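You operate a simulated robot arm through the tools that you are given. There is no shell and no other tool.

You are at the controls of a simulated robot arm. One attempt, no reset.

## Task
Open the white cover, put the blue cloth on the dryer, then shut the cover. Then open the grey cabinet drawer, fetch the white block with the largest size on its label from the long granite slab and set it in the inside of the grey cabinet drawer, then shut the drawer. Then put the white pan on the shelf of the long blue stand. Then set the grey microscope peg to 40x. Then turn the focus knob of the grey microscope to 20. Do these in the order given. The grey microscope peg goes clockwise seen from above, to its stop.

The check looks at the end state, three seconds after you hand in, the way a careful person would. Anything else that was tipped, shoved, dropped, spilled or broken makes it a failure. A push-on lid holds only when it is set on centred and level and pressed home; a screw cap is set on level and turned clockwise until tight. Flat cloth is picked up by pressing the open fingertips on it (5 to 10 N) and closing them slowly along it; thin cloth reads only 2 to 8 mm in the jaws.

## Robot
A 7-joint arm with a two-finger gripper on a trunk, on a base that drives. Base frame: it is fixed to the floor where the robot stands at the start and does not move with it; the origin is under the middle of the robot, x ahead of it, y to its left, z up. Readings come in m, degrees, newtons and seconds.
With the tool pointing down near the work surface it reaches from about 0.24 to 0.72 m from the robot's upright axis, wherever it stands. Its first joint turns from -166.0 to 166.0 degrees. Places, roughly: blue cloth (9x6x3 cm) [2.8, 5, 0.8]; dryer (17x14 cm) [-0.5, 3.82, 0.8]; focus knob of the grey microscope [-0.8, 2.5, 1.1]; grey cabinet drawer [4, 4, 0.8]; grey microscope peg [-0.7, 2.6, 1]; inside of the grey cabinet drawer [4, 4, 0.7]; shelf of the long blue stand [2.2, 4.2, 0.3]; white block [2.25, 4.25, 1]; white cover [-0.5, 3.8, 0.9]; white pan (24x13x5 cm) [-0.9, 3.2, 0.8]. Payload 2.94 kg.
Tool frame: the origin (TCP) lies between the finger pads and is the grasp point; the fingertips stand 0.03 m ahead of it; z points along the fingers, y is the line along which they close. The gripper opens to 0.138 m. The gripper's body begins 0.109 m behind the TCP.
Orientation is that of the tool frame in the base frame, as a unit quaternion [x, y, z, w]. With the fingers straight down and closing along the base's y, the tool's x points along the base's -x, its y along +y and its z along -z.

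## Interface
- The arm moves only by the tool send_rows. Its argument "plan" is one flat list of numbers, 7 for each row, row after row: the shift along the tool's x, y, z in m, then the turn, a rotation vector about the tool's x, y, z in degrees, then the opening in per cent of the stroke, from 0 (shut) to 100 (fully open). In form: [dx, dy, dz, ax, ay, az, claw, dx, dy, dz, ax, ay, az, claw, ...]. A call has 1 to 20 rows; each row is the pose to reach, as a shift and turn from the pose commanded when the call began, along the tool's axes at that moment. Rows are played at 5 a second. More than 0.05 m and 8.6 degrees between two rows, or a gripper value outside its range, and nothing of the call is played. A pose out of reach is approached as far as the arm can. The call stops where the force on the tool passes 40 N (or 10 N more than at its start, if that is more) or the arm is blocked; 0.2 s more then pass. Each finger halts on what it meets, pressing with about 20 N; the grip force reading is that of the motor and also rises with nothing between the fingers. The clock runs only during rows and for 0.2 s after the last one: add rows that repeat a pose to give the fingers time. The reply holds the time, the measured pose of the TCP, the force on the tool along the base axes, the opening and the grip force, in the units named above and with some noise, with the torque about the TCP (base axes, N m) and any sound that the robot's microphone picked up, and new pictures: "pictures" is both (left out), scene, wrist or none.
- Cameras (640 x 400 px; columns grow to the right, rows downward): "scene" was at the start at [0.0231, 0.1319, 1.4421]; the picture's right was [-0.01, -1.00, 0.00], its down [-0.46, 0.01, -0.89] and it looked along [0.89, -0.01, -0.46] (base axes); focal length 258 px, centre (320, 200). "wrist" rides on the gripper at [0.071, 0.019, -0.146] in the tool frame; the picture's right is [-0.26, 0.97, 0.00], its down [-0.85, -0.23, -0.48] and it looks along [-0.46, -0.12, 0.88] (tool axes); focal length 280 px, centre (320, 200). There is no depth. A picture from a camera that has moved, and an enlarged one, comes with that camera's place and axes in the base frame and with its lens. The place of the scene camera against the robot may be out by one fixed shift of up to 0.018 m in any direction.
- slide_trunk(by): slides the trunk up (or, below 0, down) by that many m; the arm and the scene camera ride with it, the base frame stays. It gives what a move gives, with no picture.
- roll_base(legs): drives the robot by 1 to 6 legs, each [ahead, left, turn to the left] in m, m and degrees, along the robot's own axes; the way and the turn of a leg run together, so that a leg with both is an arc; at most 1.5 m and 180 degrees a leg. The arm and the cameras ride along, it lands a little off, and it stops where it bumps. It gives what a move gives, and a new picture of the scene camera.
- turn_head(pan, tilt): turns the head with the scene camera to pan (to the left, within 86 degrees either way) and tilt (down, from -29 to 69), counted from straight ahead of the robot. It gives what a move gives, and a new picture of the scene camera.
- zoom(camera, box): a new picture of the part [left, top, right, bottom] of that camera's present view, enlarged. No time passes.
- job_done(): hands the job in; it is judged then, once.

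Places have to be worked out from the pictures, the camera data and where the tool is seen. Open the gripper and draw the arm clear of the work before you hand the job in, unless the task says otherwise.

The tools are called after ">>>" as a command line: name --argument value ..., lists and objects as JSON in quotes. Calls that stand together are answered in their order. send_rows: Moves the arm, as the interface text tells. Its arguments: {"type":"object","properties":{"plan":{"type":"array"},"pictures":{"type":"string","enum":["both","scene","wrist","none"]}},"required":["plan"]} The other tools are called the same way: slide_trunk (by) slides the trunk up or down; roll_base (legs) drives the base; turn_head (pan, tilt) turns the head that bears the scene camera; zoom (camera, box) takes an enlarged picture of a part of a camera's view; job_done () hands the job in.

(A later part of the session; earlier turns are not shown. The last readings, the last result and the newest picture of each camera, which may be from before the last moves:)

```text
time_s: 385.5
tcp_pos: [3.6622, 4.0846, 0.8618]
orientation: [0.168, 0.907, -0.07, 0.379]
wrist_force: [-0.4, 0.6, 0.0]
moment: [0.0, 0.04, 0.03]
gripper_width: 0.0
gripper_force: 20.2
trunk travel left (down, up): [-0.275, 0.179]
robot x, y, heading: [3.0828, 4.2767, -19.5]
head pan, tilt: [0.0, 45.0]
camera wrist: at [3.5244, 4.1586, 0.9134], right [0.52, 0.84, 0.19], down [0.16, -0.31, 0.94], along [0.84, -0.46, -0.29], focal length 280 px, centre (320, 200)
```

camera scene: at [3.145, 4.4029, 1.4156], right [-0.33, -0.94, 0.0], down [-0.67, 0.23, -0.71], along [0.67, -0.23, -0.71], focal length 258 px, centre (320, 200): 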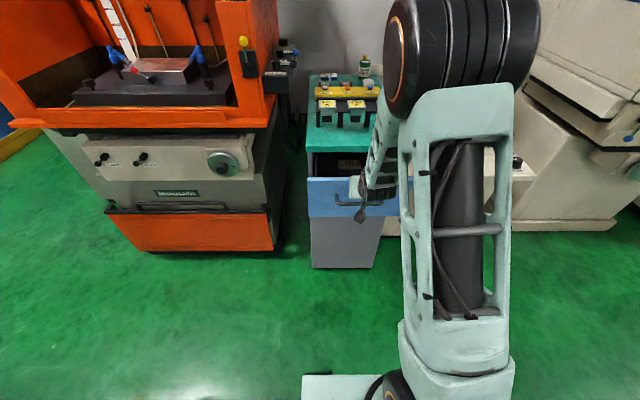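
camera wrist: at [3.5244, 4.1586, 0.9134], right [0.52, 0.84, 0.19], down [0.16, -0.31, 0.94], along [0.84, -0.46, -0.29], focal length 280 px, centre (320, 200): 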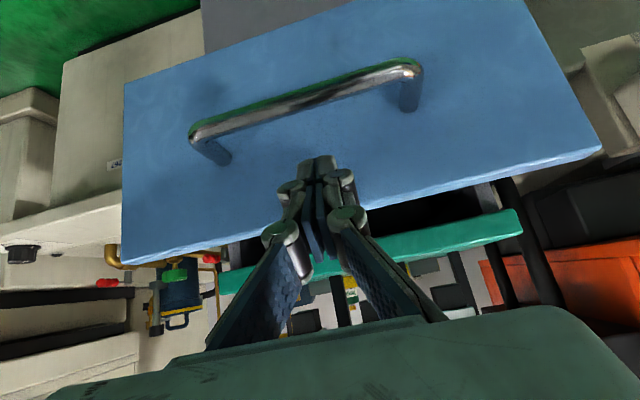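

The drawer slides in with the push. I continue 12 cm.

>>> roll_base --legs '[[0.12, 0, 0]]'

>>> send_rows --plan '[0, 0, 0, 0, 0, 0, 0]' --pictures "wrist"

```text
time_s: 386.7
tcp_pos: [3.7739, 4.0459, 0.8614]
orientation: [0.168, 0.907, -0.07, 0.379]
wrist_force: [0.1, 0.1, 0.4]
moment: [-0.02, 0.0, -0.03]
gripper_width: 0.0002
gripper_force: 19.7
trunk travel left (down, up): [-0.275, 0.179]
robot x, y, heading: [3.1943, 4.2343, -19.0]
head pan, tilt: [0.0, 45.0]
camera scene: at [3.2566, 4.3642, 1.4156], right [-0.33, -0.94, 0.0], down [-0.67, 0.23, -0.71], along [0.67, -0.23, -0.71], focal length 258 px, centre (320, 200)
```

scene: 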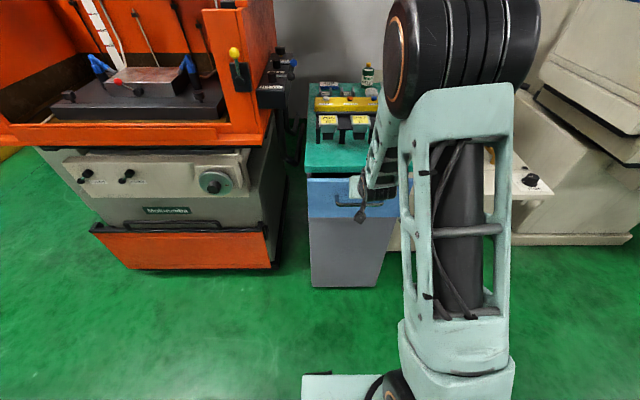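

```text
time_s: 387.1
tcp_pos: [3.7731, 4.0456, 0.8621]
orientation: [0.168, 0.907, -0.07, 0.38]
wrist_force: [0.6, 0.1, -0.3]
moment: [-0.01, 0.02, 0.0]
gripper_width: 0.0
gripper_force: 20.2
trunk travel left (down, up): [-0.275, 0.179]
robot x, y, heading: [3.2008, 4.2417, -19.0]
head pan, tilt: [0.0, 45.0]
camera wrist: at [3.6362, 4.1202, 0.9134], right [0.52, 0.84, 0.19], down [0.16, -0.31, 0.94], along [0.84, -0.46, -0.29], focal length 280 px, centre (320, 200)
```

wrist: 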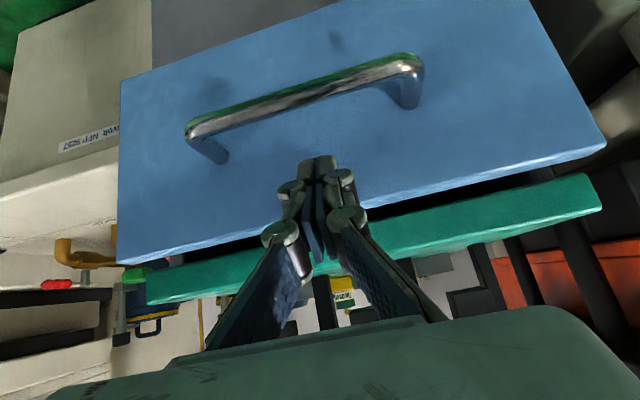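

About 5 cm left. I finish the push with the arm in 1 cm steps (it stops by itself on force).

>>> send_rows --plan '[-0.007, 0, 0.0071, 0, 0, 0, 0, -0.014, 0, 0.0142, 0, 0, 0, 0, -0.021, 0, 0.0213, 0, 0, 0, 0, -0.028, 0, 0.0284, 0, 0, 0, 0, -0.0322, 0, 0.0327, 0, 0, 0, 0]' --pictures "wrist"

```text
time_s: 388.3
tcp_pos: [3.8165, 4.0305, 0.8605]
orientation: [0.168, 0.907, -0.069, 0.38]
wrist_force: [-0.2, 0.6, -0.8]
moment: [-0.02, 0.02, 0.04]
gripper_width: 0.0
gripper_force: 20.1
trunk travel left (down, up): [-0.275, 0.179]
robot x, y, heading: [3.1985, 4.2371, -18.9]
head pan, tilt: [0.0, 45.0]
camera wrist: at [3.6791, 4.104, 0.914], right [0.52, 0.84, 0.19], down [0.16, -0.31, 0.94], along [0.84, -0.46, -0.29], focal length 280 px, centre (320, 200)
```

wrist: 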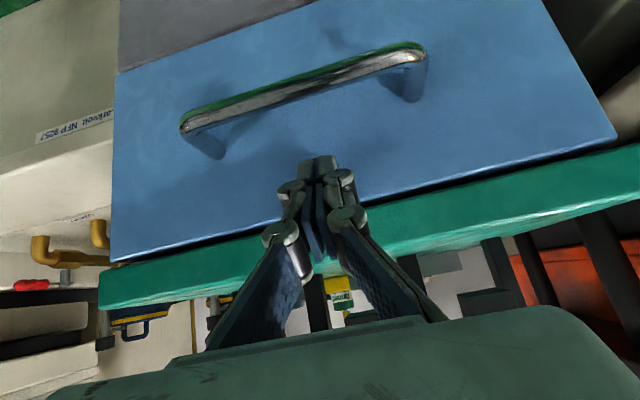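

The panel is nearly flush with the top's edge. I press on in small steps until it stops.

>>> send_rows --plan '[-0.0028, 0, 0.0028, 0, 0, 0, 0, -0.0056, 0, 0.0057, 0, 0, 0, 0, -0.0084, 0, 0.0085, 0, 0, 0, 0, -0.0112, 0, 0.0114, 0, 0, 0, 0]' --pictures "wrist"

```text
time_s: 389.2
tcp_pos: [3.8206, 4.0285, 0.8584]
orientation: [0.168, 0.91, -0.069, 0.373]
wrist_force: [-15.8, 4.7, 5.8]
moment: [0.07, -0.02, 0.06]
gripper_width: 0.0
gripper_force: 28.4
trunk travel left (down, up): [-0.275, 0.179]
robot x, y, heading: [3.2014, 4.2383, -19.1]
head pan, tilt: [0.0, 45.0]
stopped in row 4: the force on the tool passed its limit at 43 N (the readings are from after the stop); the commanded pose is now the measured one
camera wrist: at [3.6843, 4.1019, 0.9122], right [0.52, 0.84, 0.18], down [0.17, -0.31, 0.94], along [0.84, -0.45, -0.3], focal length 280 px, centre (320, 200)
```

wrist: 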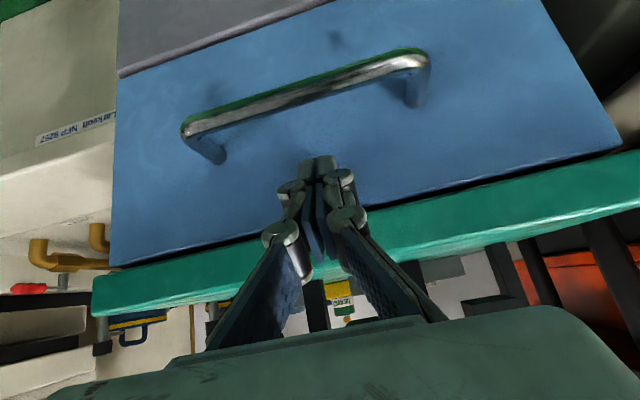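

The drawer is home against its stop. I back off and look at the cabinet from a distance.

>>> send_rows --plan '[0, 0, -0.03, 0, 0, 0, 0, 0, 0, -0.07, 0, 0, 0, 0, 0, 0, -0.11, 0, 0, 0, 0]' --pictures "none"

>>> roll_base --legs '[[-0.25, 0, 0]]'

>>> send_rows --plan '[0, 0, 0, 0, 8, 0, 10, -0.015, 0, -0.015, 0, 16, 0, 20, -0.03, 0, -0.03, 0, 24, 0, 40, -0.045, 0, -0.045, 0, 32, 0, 60, -0.06, 0, -0.06, 0, 40, 0, 80, -0.07, 0, -0.07, 0, 45, 0, 100]'

>>> zoom --camera "scene" --box '[270, 60, 430, 260]'

```text
time_s: 390.0
tcp_pos: [3.752, 4.0526, 0.9364]
orientation: [0.168, 0.909, -0.069, 0.374]
wrist_force: [0.7, -0.3, -0.3]
moment: [0.02, 0.0, -0.01]
gripper_width: 0.0001
gripper_force: 28.7
trunk travel left (down, up): [-0.275, 0.179]
robot x, y, heading: [3.1979, 4.2395, -19.3]
head pan, tilt: [0.0, 45.0]
```

```text
time_s: 391.8
tcp_pos: [3.5125, 4.1394, 0.9353]
orientation: [0.165, 0.91, -0.069, 0.375]
wrist_force: [-0.4, 1.1, 0.5]
moment: [0.03, -0.01, -0.05]
gripper_width: 0.0
gripper_force: 28.6
trunk travel left (down, up): [-0.275, 0.179]
robot x, y, heading: [2.9565, 4.3246, -18.8]
head pan, tilt: [0.0, 45.0]
camera scene: at [3.0134, 4.4476, 1.4156], right [-0.32, -0.95, 0.0], down [-0.67, 0.23, -0.71], along [0.67, -0.23, -0.71], focal length 258 px, centre (320, 200)
```

scene: 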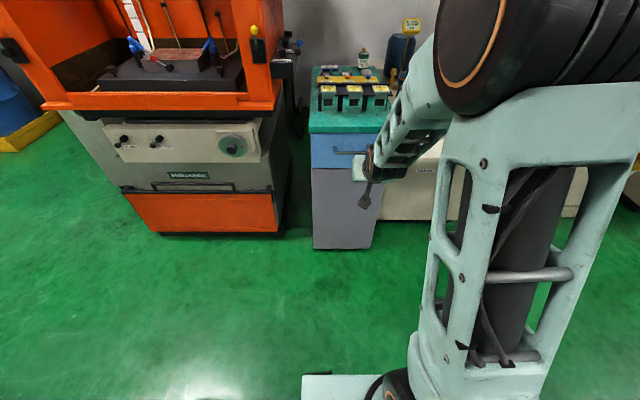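

```text
time_s: 393.2
tcp_pos: [3.5126, 4.1403, 1.0369]
orientation: [0.179, 0.984, 0.0, -0.004]
wrist_force: [-0.4, 0.2, -0.2]
moment: [0.0, 0.0, 0.02]
gripper_width: 0.1379
gripper_force: 0.1
trunk travel left (down, up): [-0.275, 0.179]
robot x, y, heading: [2.9578, 4.3232, -19.0]
head pan, tilt: [0.0, 45.0]
camera scene: at [3.0137, 4.4475, 1.4156], right [-0.32, -0.95, 0.0], down [-0.67, 0.23, -0.71], along [0.67, -0.23, -0.71], focal length 258 px, centre (320, 200)
camera wrist: at [3.4532, 4.1838, 1.1827], right [0.58, 0.81, 0.0], down [0.72, -0.51, 0.47], along [0.38, -0.28, -0.88], focal length 280 px, centre (320, 200)
```

scene: 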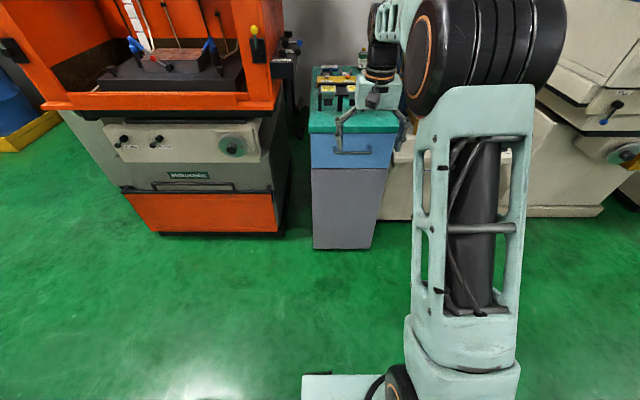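
wrist: 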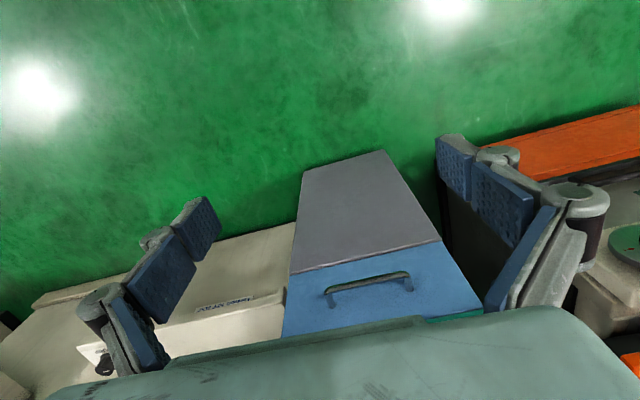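

```text
2.00 times, centred on (350, 160) of scene
camera zoom: at [3.0137, 4.4475, 1.4156], right [-0.32, -0.95, 0.0], down [-0.67, 0.23, -0.71], along [0.67, -0.23, -0.71], focal length 515 px, centre (260, 280)
```

zoom: 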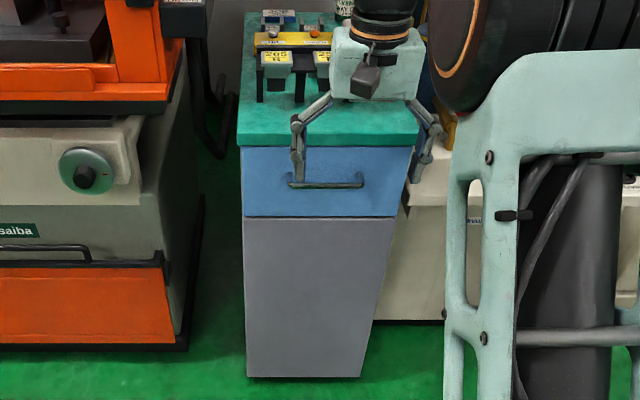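

The drawer is fully shut. Next the white pan: I drive back along the stand, through the passage and toward the microscope table's far end.

>>> send_rows --plan '[0.03, -0.02, -0.02, 0, 0, 0, 100, 0.06, -0.04, -0.04, 0, 0, 0, 100, 0.09, -0.06, -0.06, 0, 0, 0, 100, 0.11, -0.08, -0.08, 0, 0, 0, 100]' --pictures "none"

>>> roll_base --legs '[[0, -1.42, 0], [0, 0, 180]]'

```text
time_s: 394.2
tcp_pos: [3.3804, 4.1042, 1.1154]
orientation: [0.178, 0.984, 0.0, -0.002]
wrist_force: [0.0, 0.0, 0.5]
moment: [-0.01, 0.01, -0.03]
gripper_width: 0.1381
gripper_force: 0.0
trunk travel left (down, up): [-0.275, 0.179]
robot x, y, heading: [2.9582, 4.3237, -18.7]
head pan, tilt: [0.0, 45.0]
```

```text
time_s: 414.3
tcp_pos: [2.0576, 3.2099, 1.1145]
orientation: [0.98, -0.197, 0.001, 0.0]
wrist_force: [0.2, -0.6, 0.4]
moment: [0.0, 0.02, 0.01]
gripper_width: 0.1382
gripper_force: 0.2
trunk travel left (down, up): [-0.275, 0.179]
robot x, y, heading: [2.4717, 2.9769, 159.1]
head pan, tilt: [0.0, 45.0]
camera scene: at [2.4354, 2.8465, 1.4156], right [0.36, 0.93, 0.0], down [0.66, -0.25, -0.71], along [-0.66, 0.25, -0.71], focal length 258 px, centre (320, 200)
```

scene: 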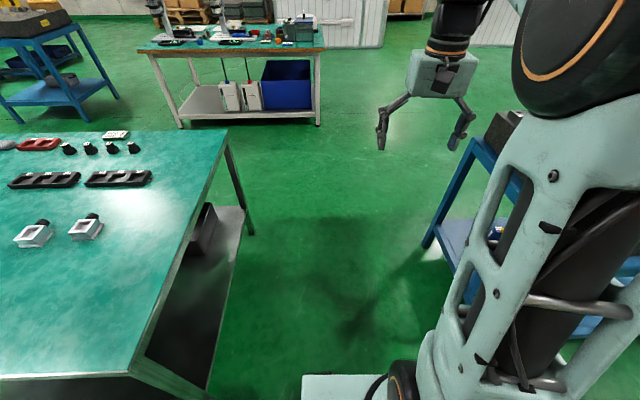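

I continue: through the passage, around the far end of the microscope table, and down along its left side.

>>> roll_base --legs '[[0, 0, 1.7], [1.3, 0, 0], [0.5, 0, 0], [0, -0.76, 0], [1.3, 0, 0], [0.85, 0, 0]]'

>>> roll_base --legs '[[0, 0.8, 0], [0, 0.65, 0]]'

```text
time_s: 440.7
tcp_pos: [-1.3687, 5.3383, 1.1146]
orientation: [0.978, -0.211, 0.002, 0.001]
wrist_force: [0.8, -0.2, -0.1]
moment: [0.01, -0.01, 0.02]
gripper_width: 0.1382
gripper_force: 0.1
trunk travel left (down, up): [-0.275, 0.179]
robot x, y, heading: [-0.957, 5.0908, 157.4]
head pan, tilt: [0.0, 45.0]
camera scene: at [-1.0013, 4.9651, 1.4156], right [0.38, 0.92, 0.0], down [0.65, -0.27, -0.71], along [-0.65, 0.27, -0.71], focal length 258 px, centre (320, 200)
```

scene: 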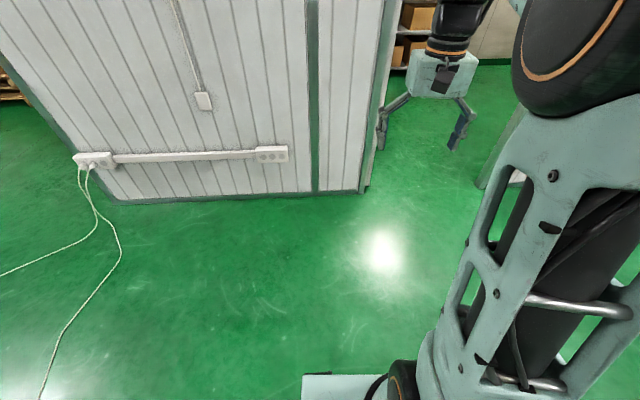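

```text
time_s: 454.1
tcp_pos: [-1.9454, 3.988, 1.1151]
orientation: [0.975, -0.221, 0.002, 0.0]
wrist_force: [-0.9, -0.4, -0.4]
moment: [-0.02, -0.01, -0.01]
gripper_width: 0.1379
gripper_force: 0.1
trunk travel left (down, up): [-0.275, 0.179]
robot x, y, heading: [-1.5468, 3.7298, 156.1]
head pan, tilt: [0.0, 45.0]
camera scene: at [-1.5858, 3.6079, 1.4156], right [0.4, 0.92, 0.0], down [0.65, -0.28, -0.71], along [-0.65, 0.28, -0.71], focal length 258 px, centre (320, 200)
```

scene: 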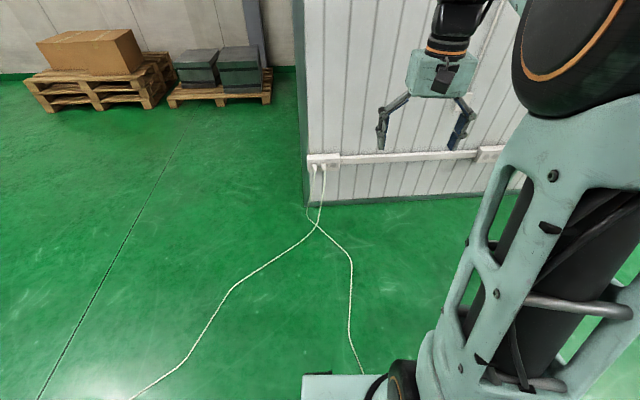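

I turn to face the table and look for the pan.

>>> roll_base --legs '[[0, 0, -175], [0, -0.2, 0]]'

>>> turn_head --pan 0 --tilt 40

>>> zoom --camera "scene" --box '[240, 120, 460, 280]'

```text
time_s: 463.6
tcp_pos: [-1.1813, 3.3294, 1.115]
orientation: [0.178, 0.984, 0.0, -0.002]
wrist_force: [0.4, 0.0, 0.6]
moment: [-0.01, -0.03, -0.01]
gripper_width: 0.1383
gripper_force: 0.0
trunk travel left (down, up): [-0.275, 0.179]
robot x, y, heading: [-1.6036, 3.5484, -18.9]
head pan, tilt: [0.0, 45.0]
camera scene: at [-1.549, 3.6728, 1.4156], right [-0.32, -0.95, 0.0], down [-0.67, 0.23, -0.71], along [0.67, -0.23, -0.71], focal length 258 px, centre (320, 200)
```

scene: 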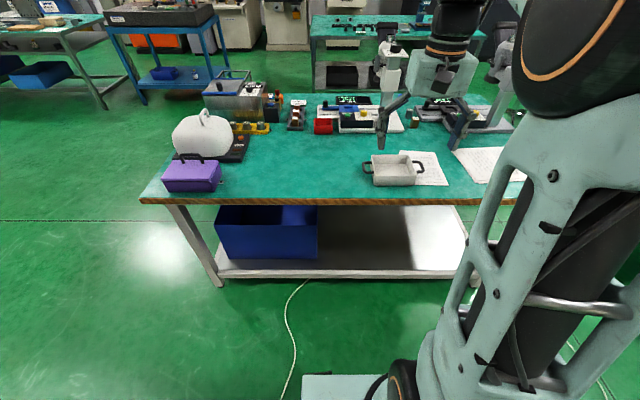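

```text
time_s: 464.3
tcp_pos: [-1.1802, 3.329, 1.1149]
orientation: [0.178, 0.984, 0.001, -0.001]
wrist_force: [-0.2, 0.7, 0.2]
moment: [0.01, 0.01, 0.0]
gripper_width: 0.1381
gripper_force: 0.0
trunk travel left (down, up): [-0.275, 0.179]
robot x, y, heading: [-1.608, 3.5422, -18.4]
head pan, tilt: [0.0, 40.0]
camera scene: at [-1.5455, 3.6717, 1.4229], right [-0.32, -0.95, 0.0], down [-0.61, 0.21, -0.77], along [0.73, -0.25, -0.64], focal length 258 px, centre (320, 200)
```

scene: 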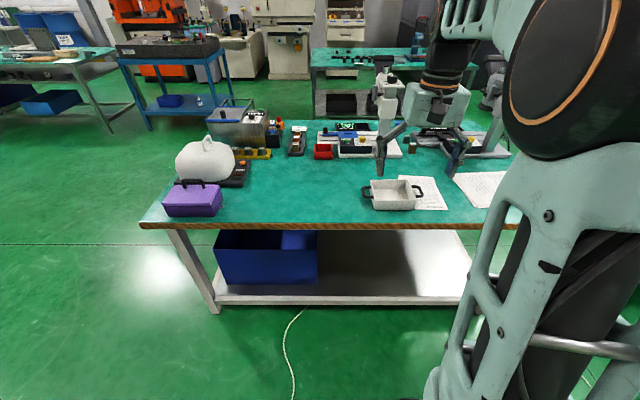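

```text
2.50 times, centred on (350, 200) of scene
camera zoom: at [-1.5455, 3.6717, 1.4229], right [-0.32, -0.95, 0.0], down [-0.61, 0.21, -0.77], along [0.73, -0.25, -0.64], focal length 644 px, centre (245, 200)
```

zoom: 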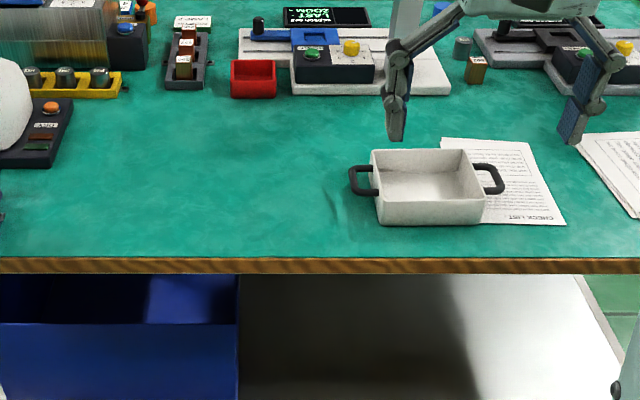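

The pan (body about 16x13 cm, handles at both ends, long axis along the table) can be spanned by the jaws across its 13 cm width. I reposition alongside the table facing along it, so the gripper can tilt along the pan's length.

>>> roll_base --legs '[[0, -0.55, 0], [0, 0, 91], [0, -0.3, 0]]'

>>> turn_head --pan -35 --tilt 40

```text
time_s: 476.2
tcp_pos: [-1.2846, 3.3816, 1.1138]
orientation: [-0.585, 0.811, -0.001, -0.001]
wrist_force: [-0.1, 0.2, -0.2]
moment: [0.0, 0.04, -0.05]
gripper_width: 0.138
gripper_force: 0.0
trunk travel left (down, up): [-0.275, 0.179]
robot x, y, heading: [-1.4849, 2.9497, 73.3]
head pan, tilt: [0.0, 40.0]
camera scene: at [-1.6042, 2.9894, 1.4229], right [0.96, -0.29, 0.0], down [-0.18, -0.62, -0.77], along [0.22, 0.73, -0.64], focal length 258 px, centre (320, 200)
```

scene: 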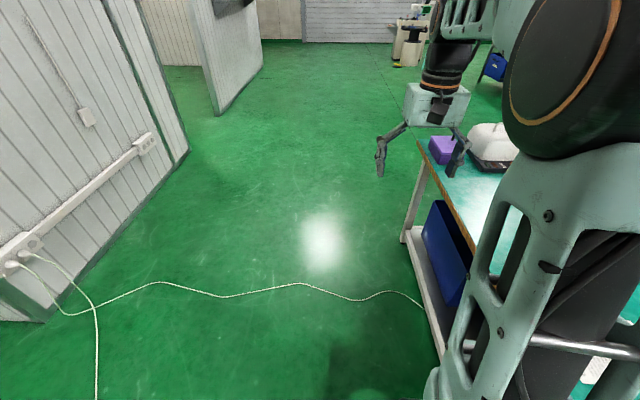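

```text
time_s: 477.2
tcp_pos: [-1.2857, 3.3823, 1.115]
orientation: [-0.585, 0.811, -0.001, -0.001]
wrist_force: [-0.6, -0.2, 0.6]
moment: [-0.01, -0.01, 0.03]
gripper_width: 0.1379
gripper_force: 0.1
trunk travel left (down, up): [-0.275, 0.179]
robot x, y, heading: [-1.4868, 2.951, 73.4]
head pan, tilt: [-35.0, 40.0]
camera scene: at [-1.562, 2.9608, 1.4229], right [0.62, -0.78, 0.0], down [-0.5, -0.4, -0.77], along [0.6, 0.48, -0.64], focal length 258 px, centre (320, 200)
```

scene: 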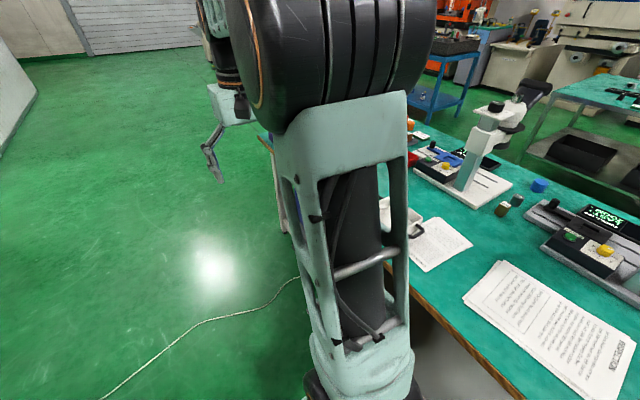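

I swing the arm over to the pan at a safe height and look with the wrist camera.

>>> send_rows --plan '[0.0092, -0.0455, 0, 0, 0, 0, 100, 0.0184, -0.091, 0, 0, 0, 0, 100, 0.0276, -0.1365, 0, 0, 0, 0, 100, 0.0368, -0.182, 0, 0, 0, 0, 100, 0.046, -0.2275, 0, 0, 0, 0, 100, 0.0552, -0.273, 0, 0, 0, 0, 100, 0.0644, -0.3185, 0, 0, 0, 0, 100, 0.0736, -0.364, 0, 0, 0, 0, 100, 0.0828, -0.4095, 0, 0, 0, 0, 100, 0.092, -0.455, 0, 0, 0, 0, 100]'

```text
time_s: 479.4
tcp_pos: [-0.8848, 3.1496, 1.1125]
orientation: [-0.585, 0.811, -0.001, -0.002]
wrist_force: [0.3, 0.0, -0.3]
moment: [-0.03, 0.03, 0.01]
gripper_width: 0.1379
gripper_force: 0.0
trunk travel left (down, up): [-0.275, 0.179]
robot x, y, heading: [-1.4847, 2.9478, 73.3]
head pan, tilt: [-35.0, 40.0]
camera scene: at [-1.561, 2.9607, 1.4229], right [0.62, -0.78, 0.0], down [-0.5, -0.4, -0.77], along [0.6, 0.48, -0.64], focal length 258 px, centre (320, 200)
camera wrist: at [-0.9247, 3.0903, 1.2591], right [-0.83, 0.55, 0.0], down [0.49, 0.74, 0.47], along [0.26, 0.39, -0.88], focal length 280 px, centre (320, 200)
```

scene: 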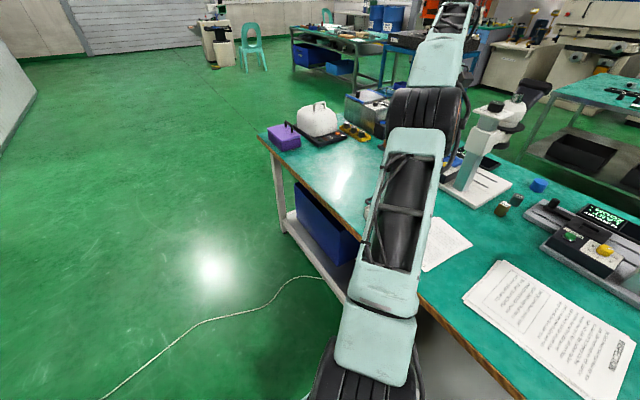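
wrist: 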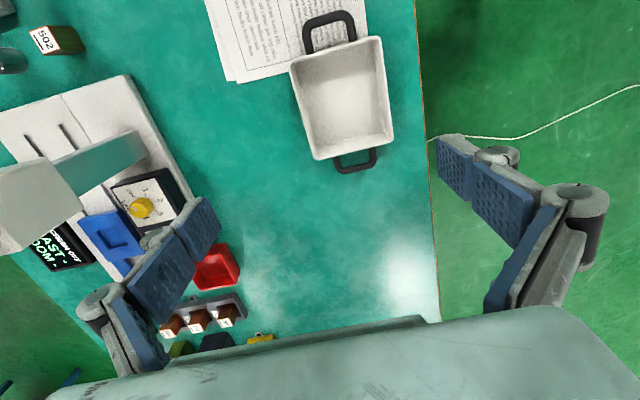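

The wrist view gives the pan centre at about (-0.9155, 3.1687), body 12.8 x 14.3 cm, aligned with the tool. I centre over it and tilt the gripper 45° along the pan's length.

>>> send_rows --plan '[-0.0014, 0.0059, 0.01, 0, -7.5, 0, 100, -0.0028, 0.0117, 0.02, 0, -15, 0, 100, -0.0042, 0.0176, 0.03, 0, -22.5, 0, 100, -0.0056, 0.0234, 0.04, 0, -30, 0, 100, -0.007, 0.0293, 0.05, 0, -37.5, 0, 100, -0.0084, 0.0351, 0.06, 0, -45, 0, 100, -0.0084, 0.0351, 0.06, 0, -45, 0, 100]' --pictures "wrist"

```text
time_s: 481.0
tcp_pos: [-0.9149, 3.1688, 1.0556]
orientation: [-0.541, 0.75, 0.222, 0.309]
wrist_force: [-0.4, -0.8, 0.4]
moment: [0.02, 0.02, 0.0]
gripper_width: 0.1378
gripper_force: 0.1
trunk travel left (down, up): [-0.275, 0.179]
robot x, y, heading: [-1.4882, 2.9516, 73.5]
head pan, tilt: [-35.0, 40.0]
camera wrist: at [-0.9815, 3.0306, 1.1084], right [-0.86, 0.48, 0.18], down [0.3, 0.18, 0.94], along [0.42, 0.86, -0.3], focal length 280 px, centre (320, 200)
```

wrist: 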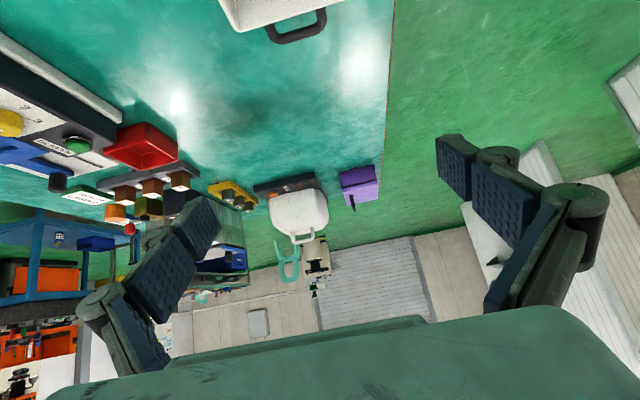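

Tilt reached. I go straight down to z 0.92 and check alignment with the pan's walls.

>>> send_rows --plan '[0.03, 0, 0.0303, 0, 0, 0, 100, 0.06, 0, 0.0606, 0, 0, 0, 100, 0.0954, 0, 0.0963, 0, 0, 0, 100]' --pictures "wrist"

```text
refused: row 3 steps farther than a row can; nothing moved
```

The third step was a hair over 5 cm; I split it.

>>> send_rows --plan '[0.025, 0, 0.0253, 0, 0, 0, 100, 0.05, 0, 0.0505, 0, 0, 0, 100, 0.075, 0, 0.0757, 0, 0, 0, 100, 0.0954, 0, 0.0963, 0, 0, 0, 100]' --pictures "both"

```text
time_s: 482.0
tcp_pos: [-0.9154, 3.1667, 0.9183]
orientation: [-0.541, 0.75, 0.222, 0.309]
wrist_force: [0.0, -0.1, 0.8]
moment: [0.0, 0.05, -0.01]
gripper_width: 0.138
gripper_force: 0.1
trunk travel left (down, up): [-0.275, 0.179]
robot x, y, heading: [-1.4863, 2.9489, 73.3]
head pan, tilt: [-35.0, 40.0]
camera scene: at [-1.5618, 2.9608, 1.4229], right [0.62, -0.78, 0.0], down [-0.5, -0.4, -0.77], along [0.6, 0.48, -0.64], focal length 258 px, centre (320, 200)
camera wrist: at [-0.981, 3.0299, 0.9727], right [-0.86, 0.48, 0.18], down [0.3, 0.18, 0.94], along [0.42, 0.86, -0.3], focal length 280 px, centre (320, 200)
```

scene: 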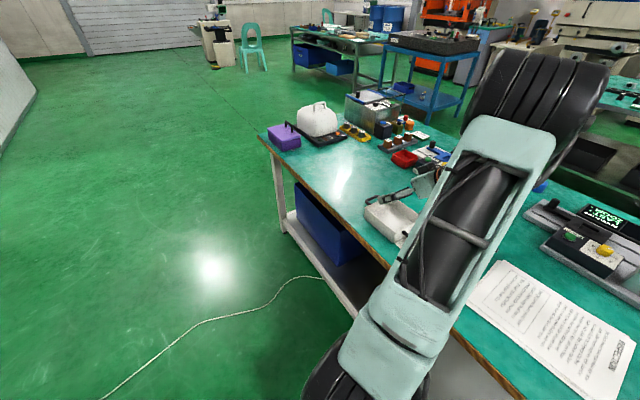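
wrist: 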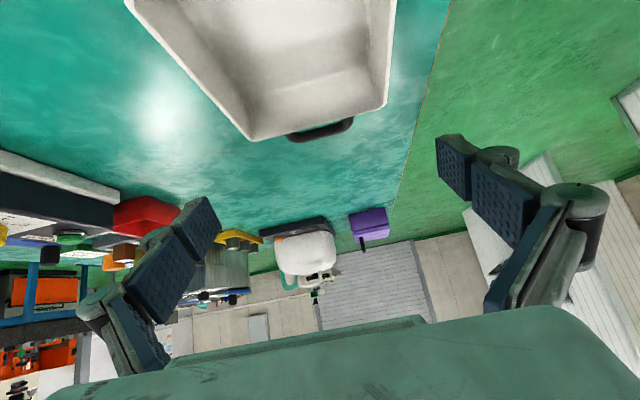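

Pan corners seen here confirm the centre within 2 mm and 5 mm clearance each side. I lower slowly so the fingers pass outside both walls.

>>> send_rows --plan '[0.012, 0.0016, 0.0121, 0, 0, 0, 100, 0.024, 0.0016, 0.0242, 0, 0, 0, 100, 0.036, 0.0016, 0.0363, 0, 0, 0, 100, 0.046, 0.0016, 0.0464, 0, 0, 0, 100]' --pictures "both"

```text
time_s: 483.0
tcp_pos: [-0.9168, 3.1685, 0.8528]
orientation: [-0.54, 0.75, 0.223, 0.309]
wrist_force: [0.3, -0.3, -0.9]
moment: [-0.04, 0.03, 0.02]
gripper_width: 0.1379
gripper_force: 0.2
trunk travel left (down, up): [-0.275, 0.179]
robot x, y, heading: [-1.4864, 2.95, 73.4]
head pan, tilt: [-35.0, 40.0]
camera scene: at [-1.5619, 2.9607, 1.4229], right [0.62, -0.78, 0.0], down [-0.5, -0.4, -0.77], along [0.6, 0.48, -0.64], focal length 258 px, centre (320, 200)
camera wrist: at [-0.9828, 3.0312, 0.9069], right [-0.86, 0.48, 0.18], down [0.3, 0.18, 0.94], along [0.42, 0.86, -0.3], focal length 280 px, centre (320, 200)
```

scene: 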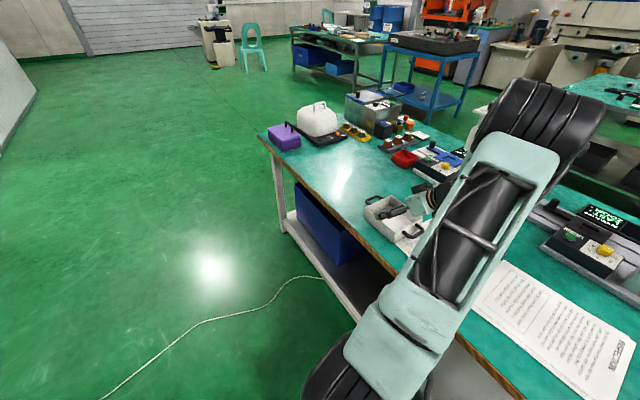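
wrist: 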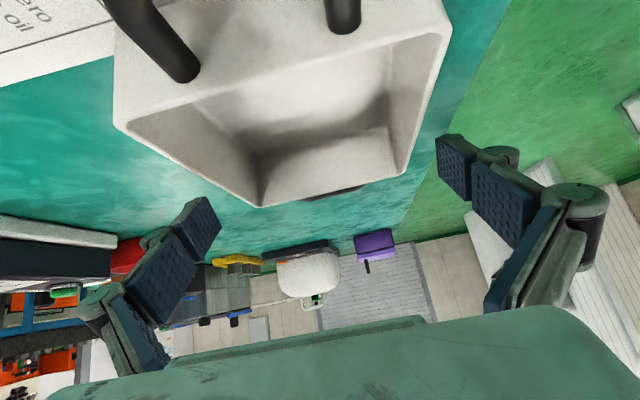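

The near handle comes close under the wrist camera, so I reduce the tilt to about 32° for clearance before the final descent.

>>> send_rows --plan '[0, 0, 0, 0, 6.5, 0, 100, 0, 0, 0, 0, 13, 0, 100, 0, 0, 0, 0, 13, 0, 100]' --pictures "wrist"

```text
time_s: 483.8
tcp_pos: [-0.9151, 3.1686, 0.8538]
orientation: [-0.563, 0.78, 0.159, 0.221]
wrist_force: [-0.5, 0.3, -0.3]
moment: [0.0, 0.02, 0.0]
gripper_width: 0.1379
gripper_force: 0.0
trunk travel left (down, up): [-0.275, 0.179]
robot x, y, heading: [-1.488, 2.9486, 73.4]
head pan, tilt: [-35.0, 40.0]
camera wrist: at [-0.9775, 3.0466, 0.9411], right [-0.85, 0.52, 0.14], down [0.37, 0.38, 0.85], along [0.39, 0.77, -0.51], focal length 280 px, centre (320, 200)
```

wrist: 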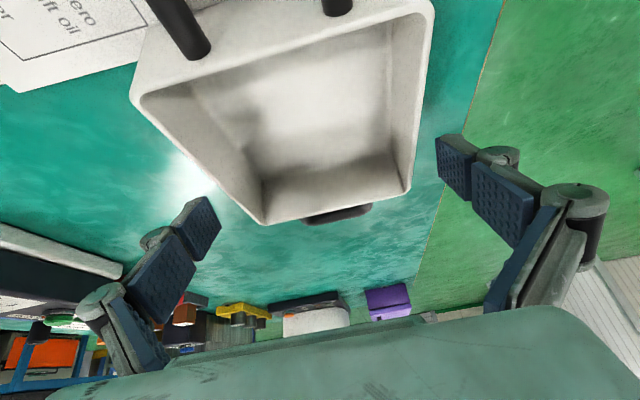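

Centred within 2 mm. I descend the last 2.8 cm in small steps watching the force.

>>> send_rows --plan '[0.004, 0.0015, 0.0064, 0, 0, 0, 100, 0.008, 0.0015, 0.0128, 0, 0, 0, 100, 0.0115, 0.0015, 0.0184, 0, 0, 0, 100, 0.0148, 0.0015, 0.0237, 0, 0, 0, 100]' --pictures "wrist"

```text
time_s: 484.8
tcp_pos: [-0.9154, 3.169, 0.8262]
orientation: [-0.563, 0.78, 0.16, 0.222]
wrist_force: [0.2, 1.0, -0.4]
moment: [0.0, -0.01, 0.0]
gripper_width: 0.138
gripper_force: 0.0
trunk travel left (down, up): [-0.275, 0.179]
robot x, y, heading: [-1.4871, 2.9472, 73.4]
head pan, tilt: [-35.0, 40.0]
camera wrist: at [-0.9778, 3.0465, 0.9128], right [-0.85, 0.52, 0.14], down [0.37, 0.37, 0.85], along [0.39, 0.77, -0.51], focal length 280 px, centre (320, 200)
```

wrist: 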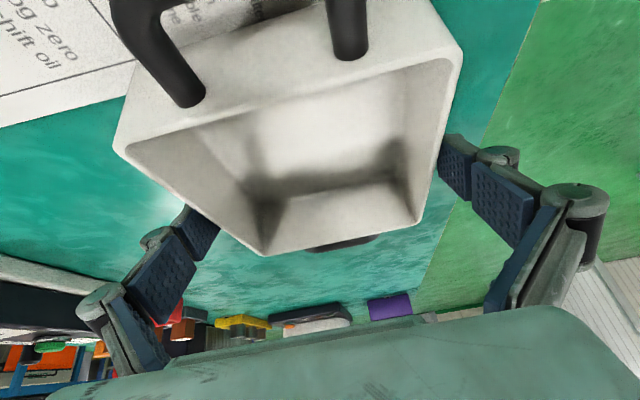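

The fingers are outside both walls. I go 6 mm lower and close on the pan.

>>> send_rows --plan '[0.0032, 0, 0.0051, 0, 0, 0, 100, 0.0032, 0, 0.0051, 0, 0, 0, 95, 0.0032, 0, 0.0051, 0, 0, 0, 90, 0.0032, 0, 0.0051, 0, 0, 0, 80, 0.0032, 0, 0.0051, 0, 0, 0, 80]' --pictures "wrist"

```text
time_s: 486.0
tcp_pos: [-0.9167, 3.1691, 0.8199]
orientation: [-0.562, 0.78, 0.16, 0.222]
wrist_force: [1.2, -0.6, 2.2]
moment: [-0.11, -0.05, -0.02]
gripper_width: 0.1294
gripper_force: 20.2
trunk travel left (down, up): [-0.275, 0.179]
robot x, y, heading: [-1.4845, 2.9478, 73.2]
head pan, tilt: [-35.0, 40.0]
camera wrist: at [-0.9782, 3.0467, 0.9069], right [-0.85, 0.52, 0.14], down [0.37, 0.37, 0.85], along [0.39, 0.77, -0.51], focal length 280 px, centre (320, 200)
```

wrist: 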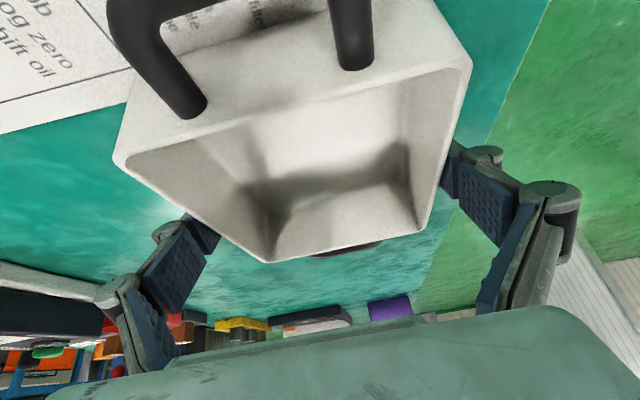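

The pan is gripped at 129 mm. I lift 4 cm and check it hangs level.

>>> send_rows --plan '[-0.005, 0, -0.0085, 0, 0, 0, 78, -0.0106, 0, -0.017, 0, 0, 0, 78, -0.016, 0, -0.0254, 0, 0, 0, 78, -0.0212, 0, -0.034, 0, 0, 0, 78]'

```text
time_s: 487.0
tcp_pos: [-0.9173, 3.1707, 0.8602]
orientation: [-0.562, 0.78, 0.16, 0.222]
wrist_force: [-0.4, 0.5, -2.3]
moment: [0.04, 0.03, 0.01]
gripper_width: 0.1297
gripper_force: 19.5
trunk travel left (down, up): [-0.275, 0.179]
robot x, y, heading: [-1.4926, 2.9474, 73.4]
head pan, tilt: [-35.0, 40.0]
camera scene: at [-1.5617, 2.9608, 1.4229], right [0.62, -0.78, 0.0], down [-0.5, -0.4, -0.77], along [0.6, 0.48, -0.64], focal length 258 px, centre (320, 200)
camera wrist: at [-0.9787, 3.0481, 0.9473], right [-0.85, 0.52, 0.14], down [0.37, 0.37, 0.85], along [0.39, 0.77, -0.51], focal length 280 px, centre (320, 200)
```

scene: 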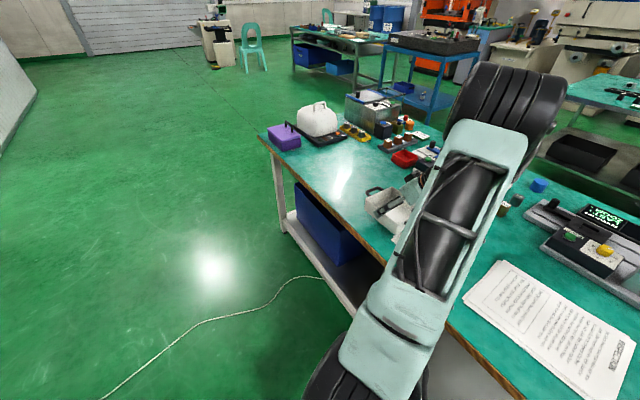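
wrist: 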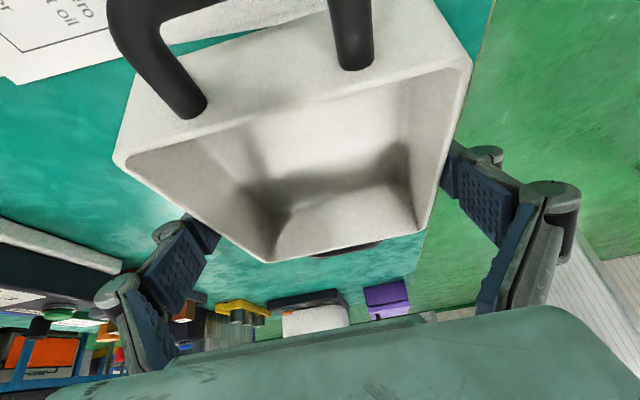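

The pan is level and stable (2.3 N). I raise it by 20 cm and swing it out in front of the robot over open floor.

>>> send_rows --plan '[-0.0212, 0, -0.034, 0, 0, 0, 78, -0.0424, 0, -0.068, 0, 0, 0, 78, -0.0636, 0, -0.102, 0, 0, 0, 78, -0.0848, 0, -0.136, 0, 0, 0, 78, -0.106, 0, -0.17, 0, 0, 0, 78]' --pictures "none"

>>> send_rows --plan '[0, 0.045, 0, 0, 0, 0, 78, 0, 0.09, 0, 0, 0, 0, 78, 0, 0.135, 0, 0, 0, 0, 78, -0.01, 0.18, 0.006, 0, 0, 0, 78, -0.03, 0.22, 0.018, 0, 0, 0, 78, -0.05, 0.26, 0.031, 0, 0, 0, 78, -0.07, 0.3, 0.043, 0, 0, 0, 78, -0.085, 0.34, 0.053, 0, 0, 0, 78, -0.085, 0.38, 0.053, 0, 0, 0, 78]'

```text
time_s: 488.2
tcp_pos: [-0.9159, 3.171, 1.0611]
orientation: [-0.563, 0.78, 0.16, 0.221]
wrist_force: [-0.9, -0.5, -3.1]
moment: [0.02, 0.0, -0.01]
gripper_width: 0.1294
gripper_force: 20.3
trunk travel left (down, up): [-0.275, 0.179]
robot x, y, heading: [-1.4893, 2.9497, 73.4]
head pan, tilt: [-35.0, 40.0]
```

```text
time_s: 490.2
tcp_pos: [-1.2471, 3.388, 1.0607]
orientation: [-0.563, 0.78, 0.16, 0.222]
wrist_force: [0.8, 0.1, -2.2]
moment: [0.02, 0.02, 0.01]
gripper_width: 0.1296
gripper_force: 19.6
trunk travel left (down, up): [-0.275, 0.179]
robot x, y, heading: [-1.492, 2.9492, 73.5]
head pan, tilt: [-35.0, 40.0]
camera scene: at [-1.562, 2.961, 1.4229], right [0.62, -0.78, 0.0], down [-0.5, -0.4, -0.77], along [0.6, 0.48, -0.64], focal length 258 px, centre (320, 200)
camera wrist: at [-1.309, 3.2656, 1.1467], right [-0.85, 0.52, 0.14], down [0.37, 0.37, 0.85], along [0.39, 0.77, -0.51], focal length 280 px, centre (320, 200)
```

scene: 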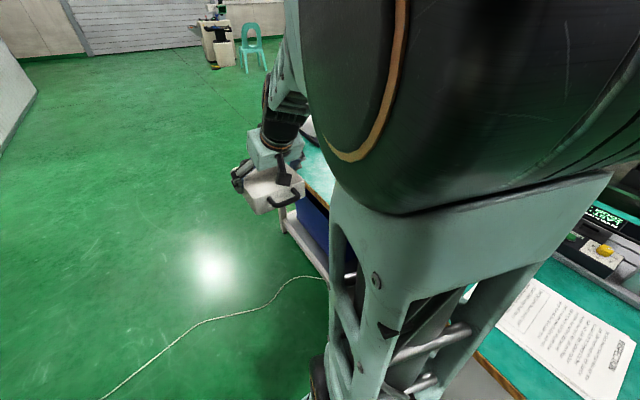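
wrist: 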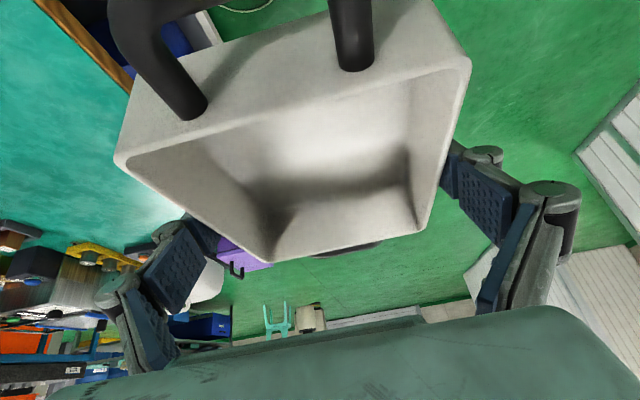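

The pan is held well out in front. I drive along the table, around its end, and back through the passage toward the rear of the granite stand.

>>> turn_head --pan 35 --tilt 30

>>> roll_base --legs '[[1.2, 0, 0], [0.9, 0, 0], [0, 0, -91]]'

```text
time_s: 491.6
tcp_pos: [-1.2476, 3.3877, 1.056]
orientation: [-0.563, 0.781, 0.16, 0.218]
wrist_force: [-0.1, 0.3, -1.5]
moment: [0.0, 0.0, 0.01]
gripper_width: 0.1297
gripper_force: 20.4
trunk travel left (down, up): [-0.275, 0.179]
robot x, y, heading: [-1.4865, 2.9489, 73.1]
head pan, tilt: [35.0, 30.0]
camera scene: at [-1.6062, 2.995, 1.4353], right [0.97, -0.25, 0.0], down [-0.13, -0.51, -0.85], along [0.21, 0.82, -0.53], focal length 258 px, centre (320, 200)
```

scene: 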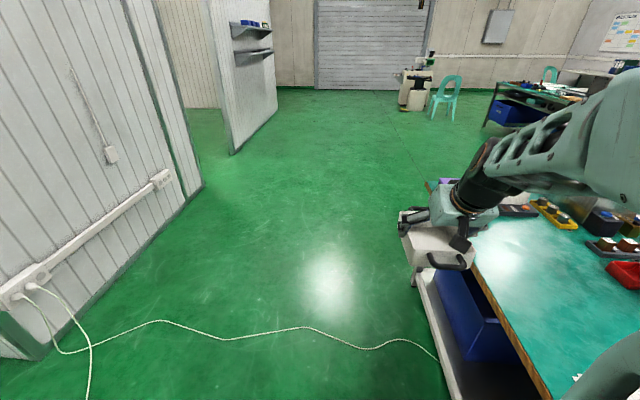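

```text
time_s: 505.8
tcp_pos: [-0.452, 4.6722, 1.0556]
orientation: [0.167, 0.949, -0.045, 0.265]
wrist_force: [0.0, 0.6, -2.7]
moment: [0.0, -0.04, 0.03]
gripper_width: 0.1296
gripper_force: 19.9
trunk travel left (down, up): [-0.275, 0.179]
robot x, y, heading: [-0.8836, 4.9279, -18.1]
head pan, tilt: [35.0, 30.0]
camera scene: at [-0.8187, 5.054, 1.4395], right [-0.25, -0.97, 0.0], down [-0.47, 0.12, -0.87], along [0.85, -0.22, -0.49], focal length 258 px, centre (320, 200)
```

scene: 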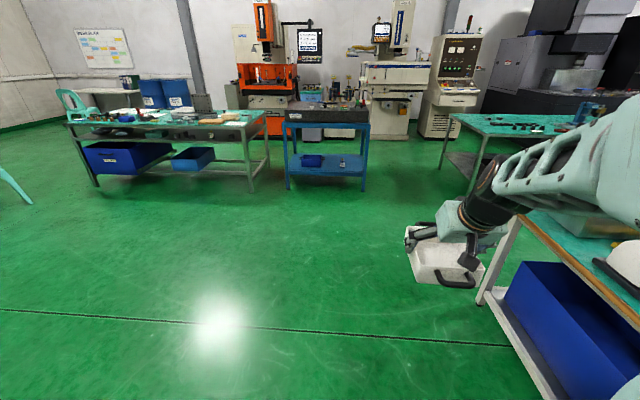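

I extend the arm 6 cm to keep it off the head and drive on.

>>> send_rows --plan '[-0.0255, 0, 0.0159, 0, 0, 0, 78, -0.0509, 0, 0.0318, 0, 0, 0, 78]' --pictures "none"

>>> roll_base --legs '[[0, 0, -1.1], [1.2, 0, 0], [0.8, 0, 0], [0, -0.73, 0]]'

```text
time_s: 506.4
tcp_pos: [-0.3941, 4.6496, 1.0539]
orientation: [0.168, 0.949, -0.046, 0.264]
wrist_force: [-0.1, 0.1, -2.9]
moment: [0.03, 0.02, -0.02]
gripper_width: 0.1293
gripper_force: 20.3
trunk travel left (down, up): [-0.275, 0.179]
robot x, y, heading: [-0.8816, 4.9233, -18.1]
head pan, tilt: [35.0, 30.0]
```

```text
time_s: 523.1
tcp_pos: [1.2892, 3.3221, 1.0538]
orientation: [0.154, 0.951, -0.041, 0.265]
wrist_force: [0.2, 0.4, -2.6]
moment: [-0.03, 0.04, -0.04]
gripper_width: 0.1294
gripper_force: 20.0
trunk travel left (down, up): [-0.275, 0.179]
robot x, y, heading: [0.7939, 3.5867, -16.5]
head pan, tilt: [35.0, 30.0]
camera scene: at [0.8535, 3.7648, 1.4382], right [0.31, -0.95, 0.0], down [-0.47, -0.16, -0.87], along [0.82, 0.27, -0.5], focal length 258 px, centre (320, 200)
```

scene: 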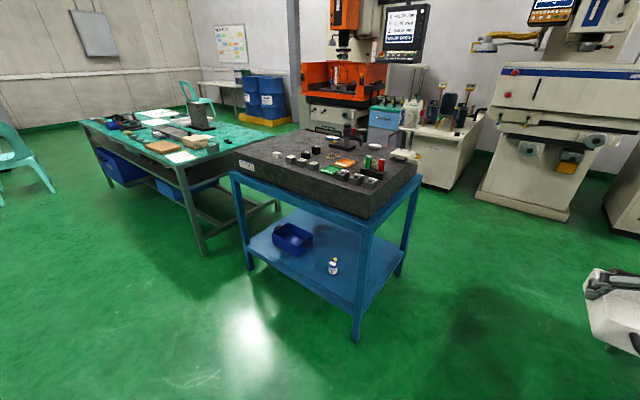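

The way is clear. I square up, drive on behind the stand, and shift out to leave room to swing the pan around.

>>> roll_base --legs '[[0, 0, -2.7], [1.2, 0, 0], [0.65, 0, 0], [0, 0, 90], [1.0, 0, 0], [0, -0.38, 0]]'

```text
time_s: 544.8
tcp_pos: [3.5284, 4.2352, 1.0526]
orientation: [-0.526, 0.806, 0.149, 0.225]
wrist_force: [0.3, -0.7, -2.3]
moment: [0.04, -0.03, -0.01]
gripper_width: 0.1294
gripper_force: 19.9
trunk travel left (down, up): [-0.275, 0.179]
robot x, y, heading: [3.2199, 3.7677, 68.5]
head pan, tilt: [35.0, 30.0]
camera scene: at [3.0584, 3.8264, 1.4382], right [0.97, 0.23, 0.0], down [0.11, -0.49, -0.87], along [-0.2, 0.84, -0.5], focal length 258 px, centre (320, 200)
```

scene: 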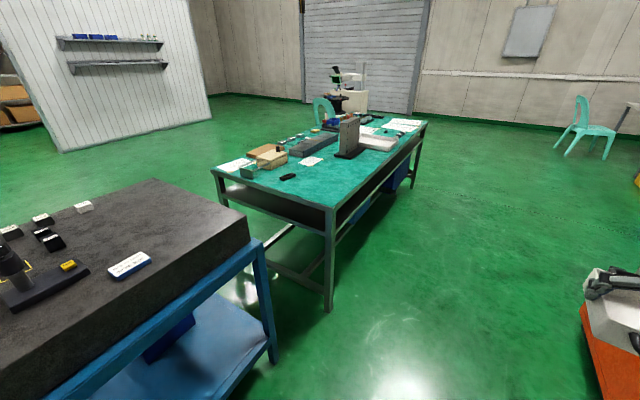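

I turn to face the back of the stand, then lower the trunk.

>>> roll_base --legs '[[0, 0, 92.3]]'

>>> turn_head --pan 30 --tilt 50

>>> slide_trunk --by -0.27

```text
time_s: 549.1
tcp_pos: [2.7307, 4.0364, 1.0543]
orientation: [0.949, -0.163, -0.265, -0.044]
wrist_force: [0.8, 0.5, -2.2]
moment: [-0.02, -0.01, 0.01]
gripper_width: 0.1295
gripper_force: 19.9
trunk travel left (down, up): [-0.275, 0.179]
robot x, y, heading: [3.2246, 3.7623, 162.1]
head pan, tilt: [35.0, 30.0]
camera scene: at [3.1823, 3.5823, 1.4382], right [-0.3, 0.95, 0.0], down [0.48, 0.15, -0.87], along [-0.83, -0.26, -0.5], focal length 258 px, centre (320, 200)
```

scene: 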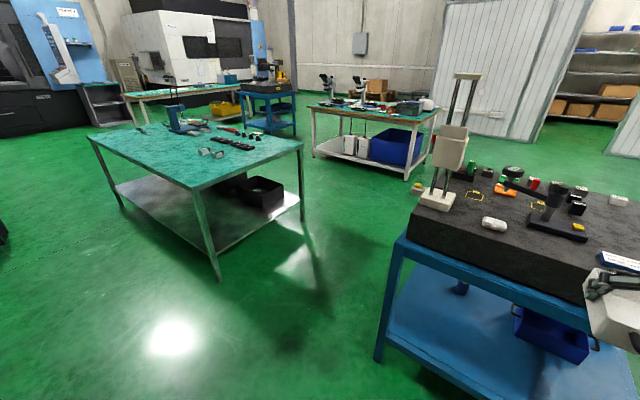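

```text
time_s: 550.0
tcp_pos: [2.7314, 4.0362, 1.0527]
orientation: [0.949, -0.164, -0.265, -0.044]
wrist_force: [0.8, -0.2, -1.3]
moment: [0.04, -0.02, 0.0]
gripper_width: 0.1295
gripper_force: 19.8
trunk travel left (down, up): [-0.275, 0.179]
robot x, y, heading: [3.2209, 3.7658, 162.4]
head pan, tilt: [30.0, 50.0]
camera scene: at [3.1934, 3.5928, 1.4088], right [-0.21, 0.98, 0.0], down [0.75, 0.16, -0.64], along [-0.63, -0.14, -0.77], focal length 258 px, centre (320, 200)
```

scene: 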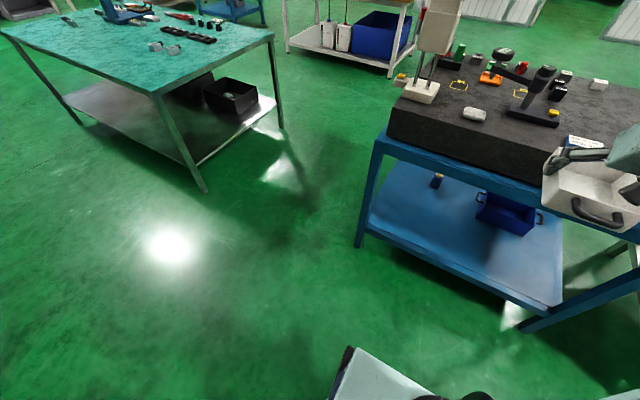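

```text
time_s: 552.7
tcp_pos: [2.7306, 4.0356, 0.7841]
orientation: [0.949, -0.163, -0.265, -0.044]
wrist_force: [0.6, -0.4, -1.9]
moment: [-0.03, 0.0, 0.02]
gripper_width: 0.1294
gripper_force: 20.1
trunk travel left (down, up): [-0.005, 0.449]
robot x, y, heading: [3.2241, 3.7651, 162.4]
head pan, tilt: [30.0, 50.0]
```

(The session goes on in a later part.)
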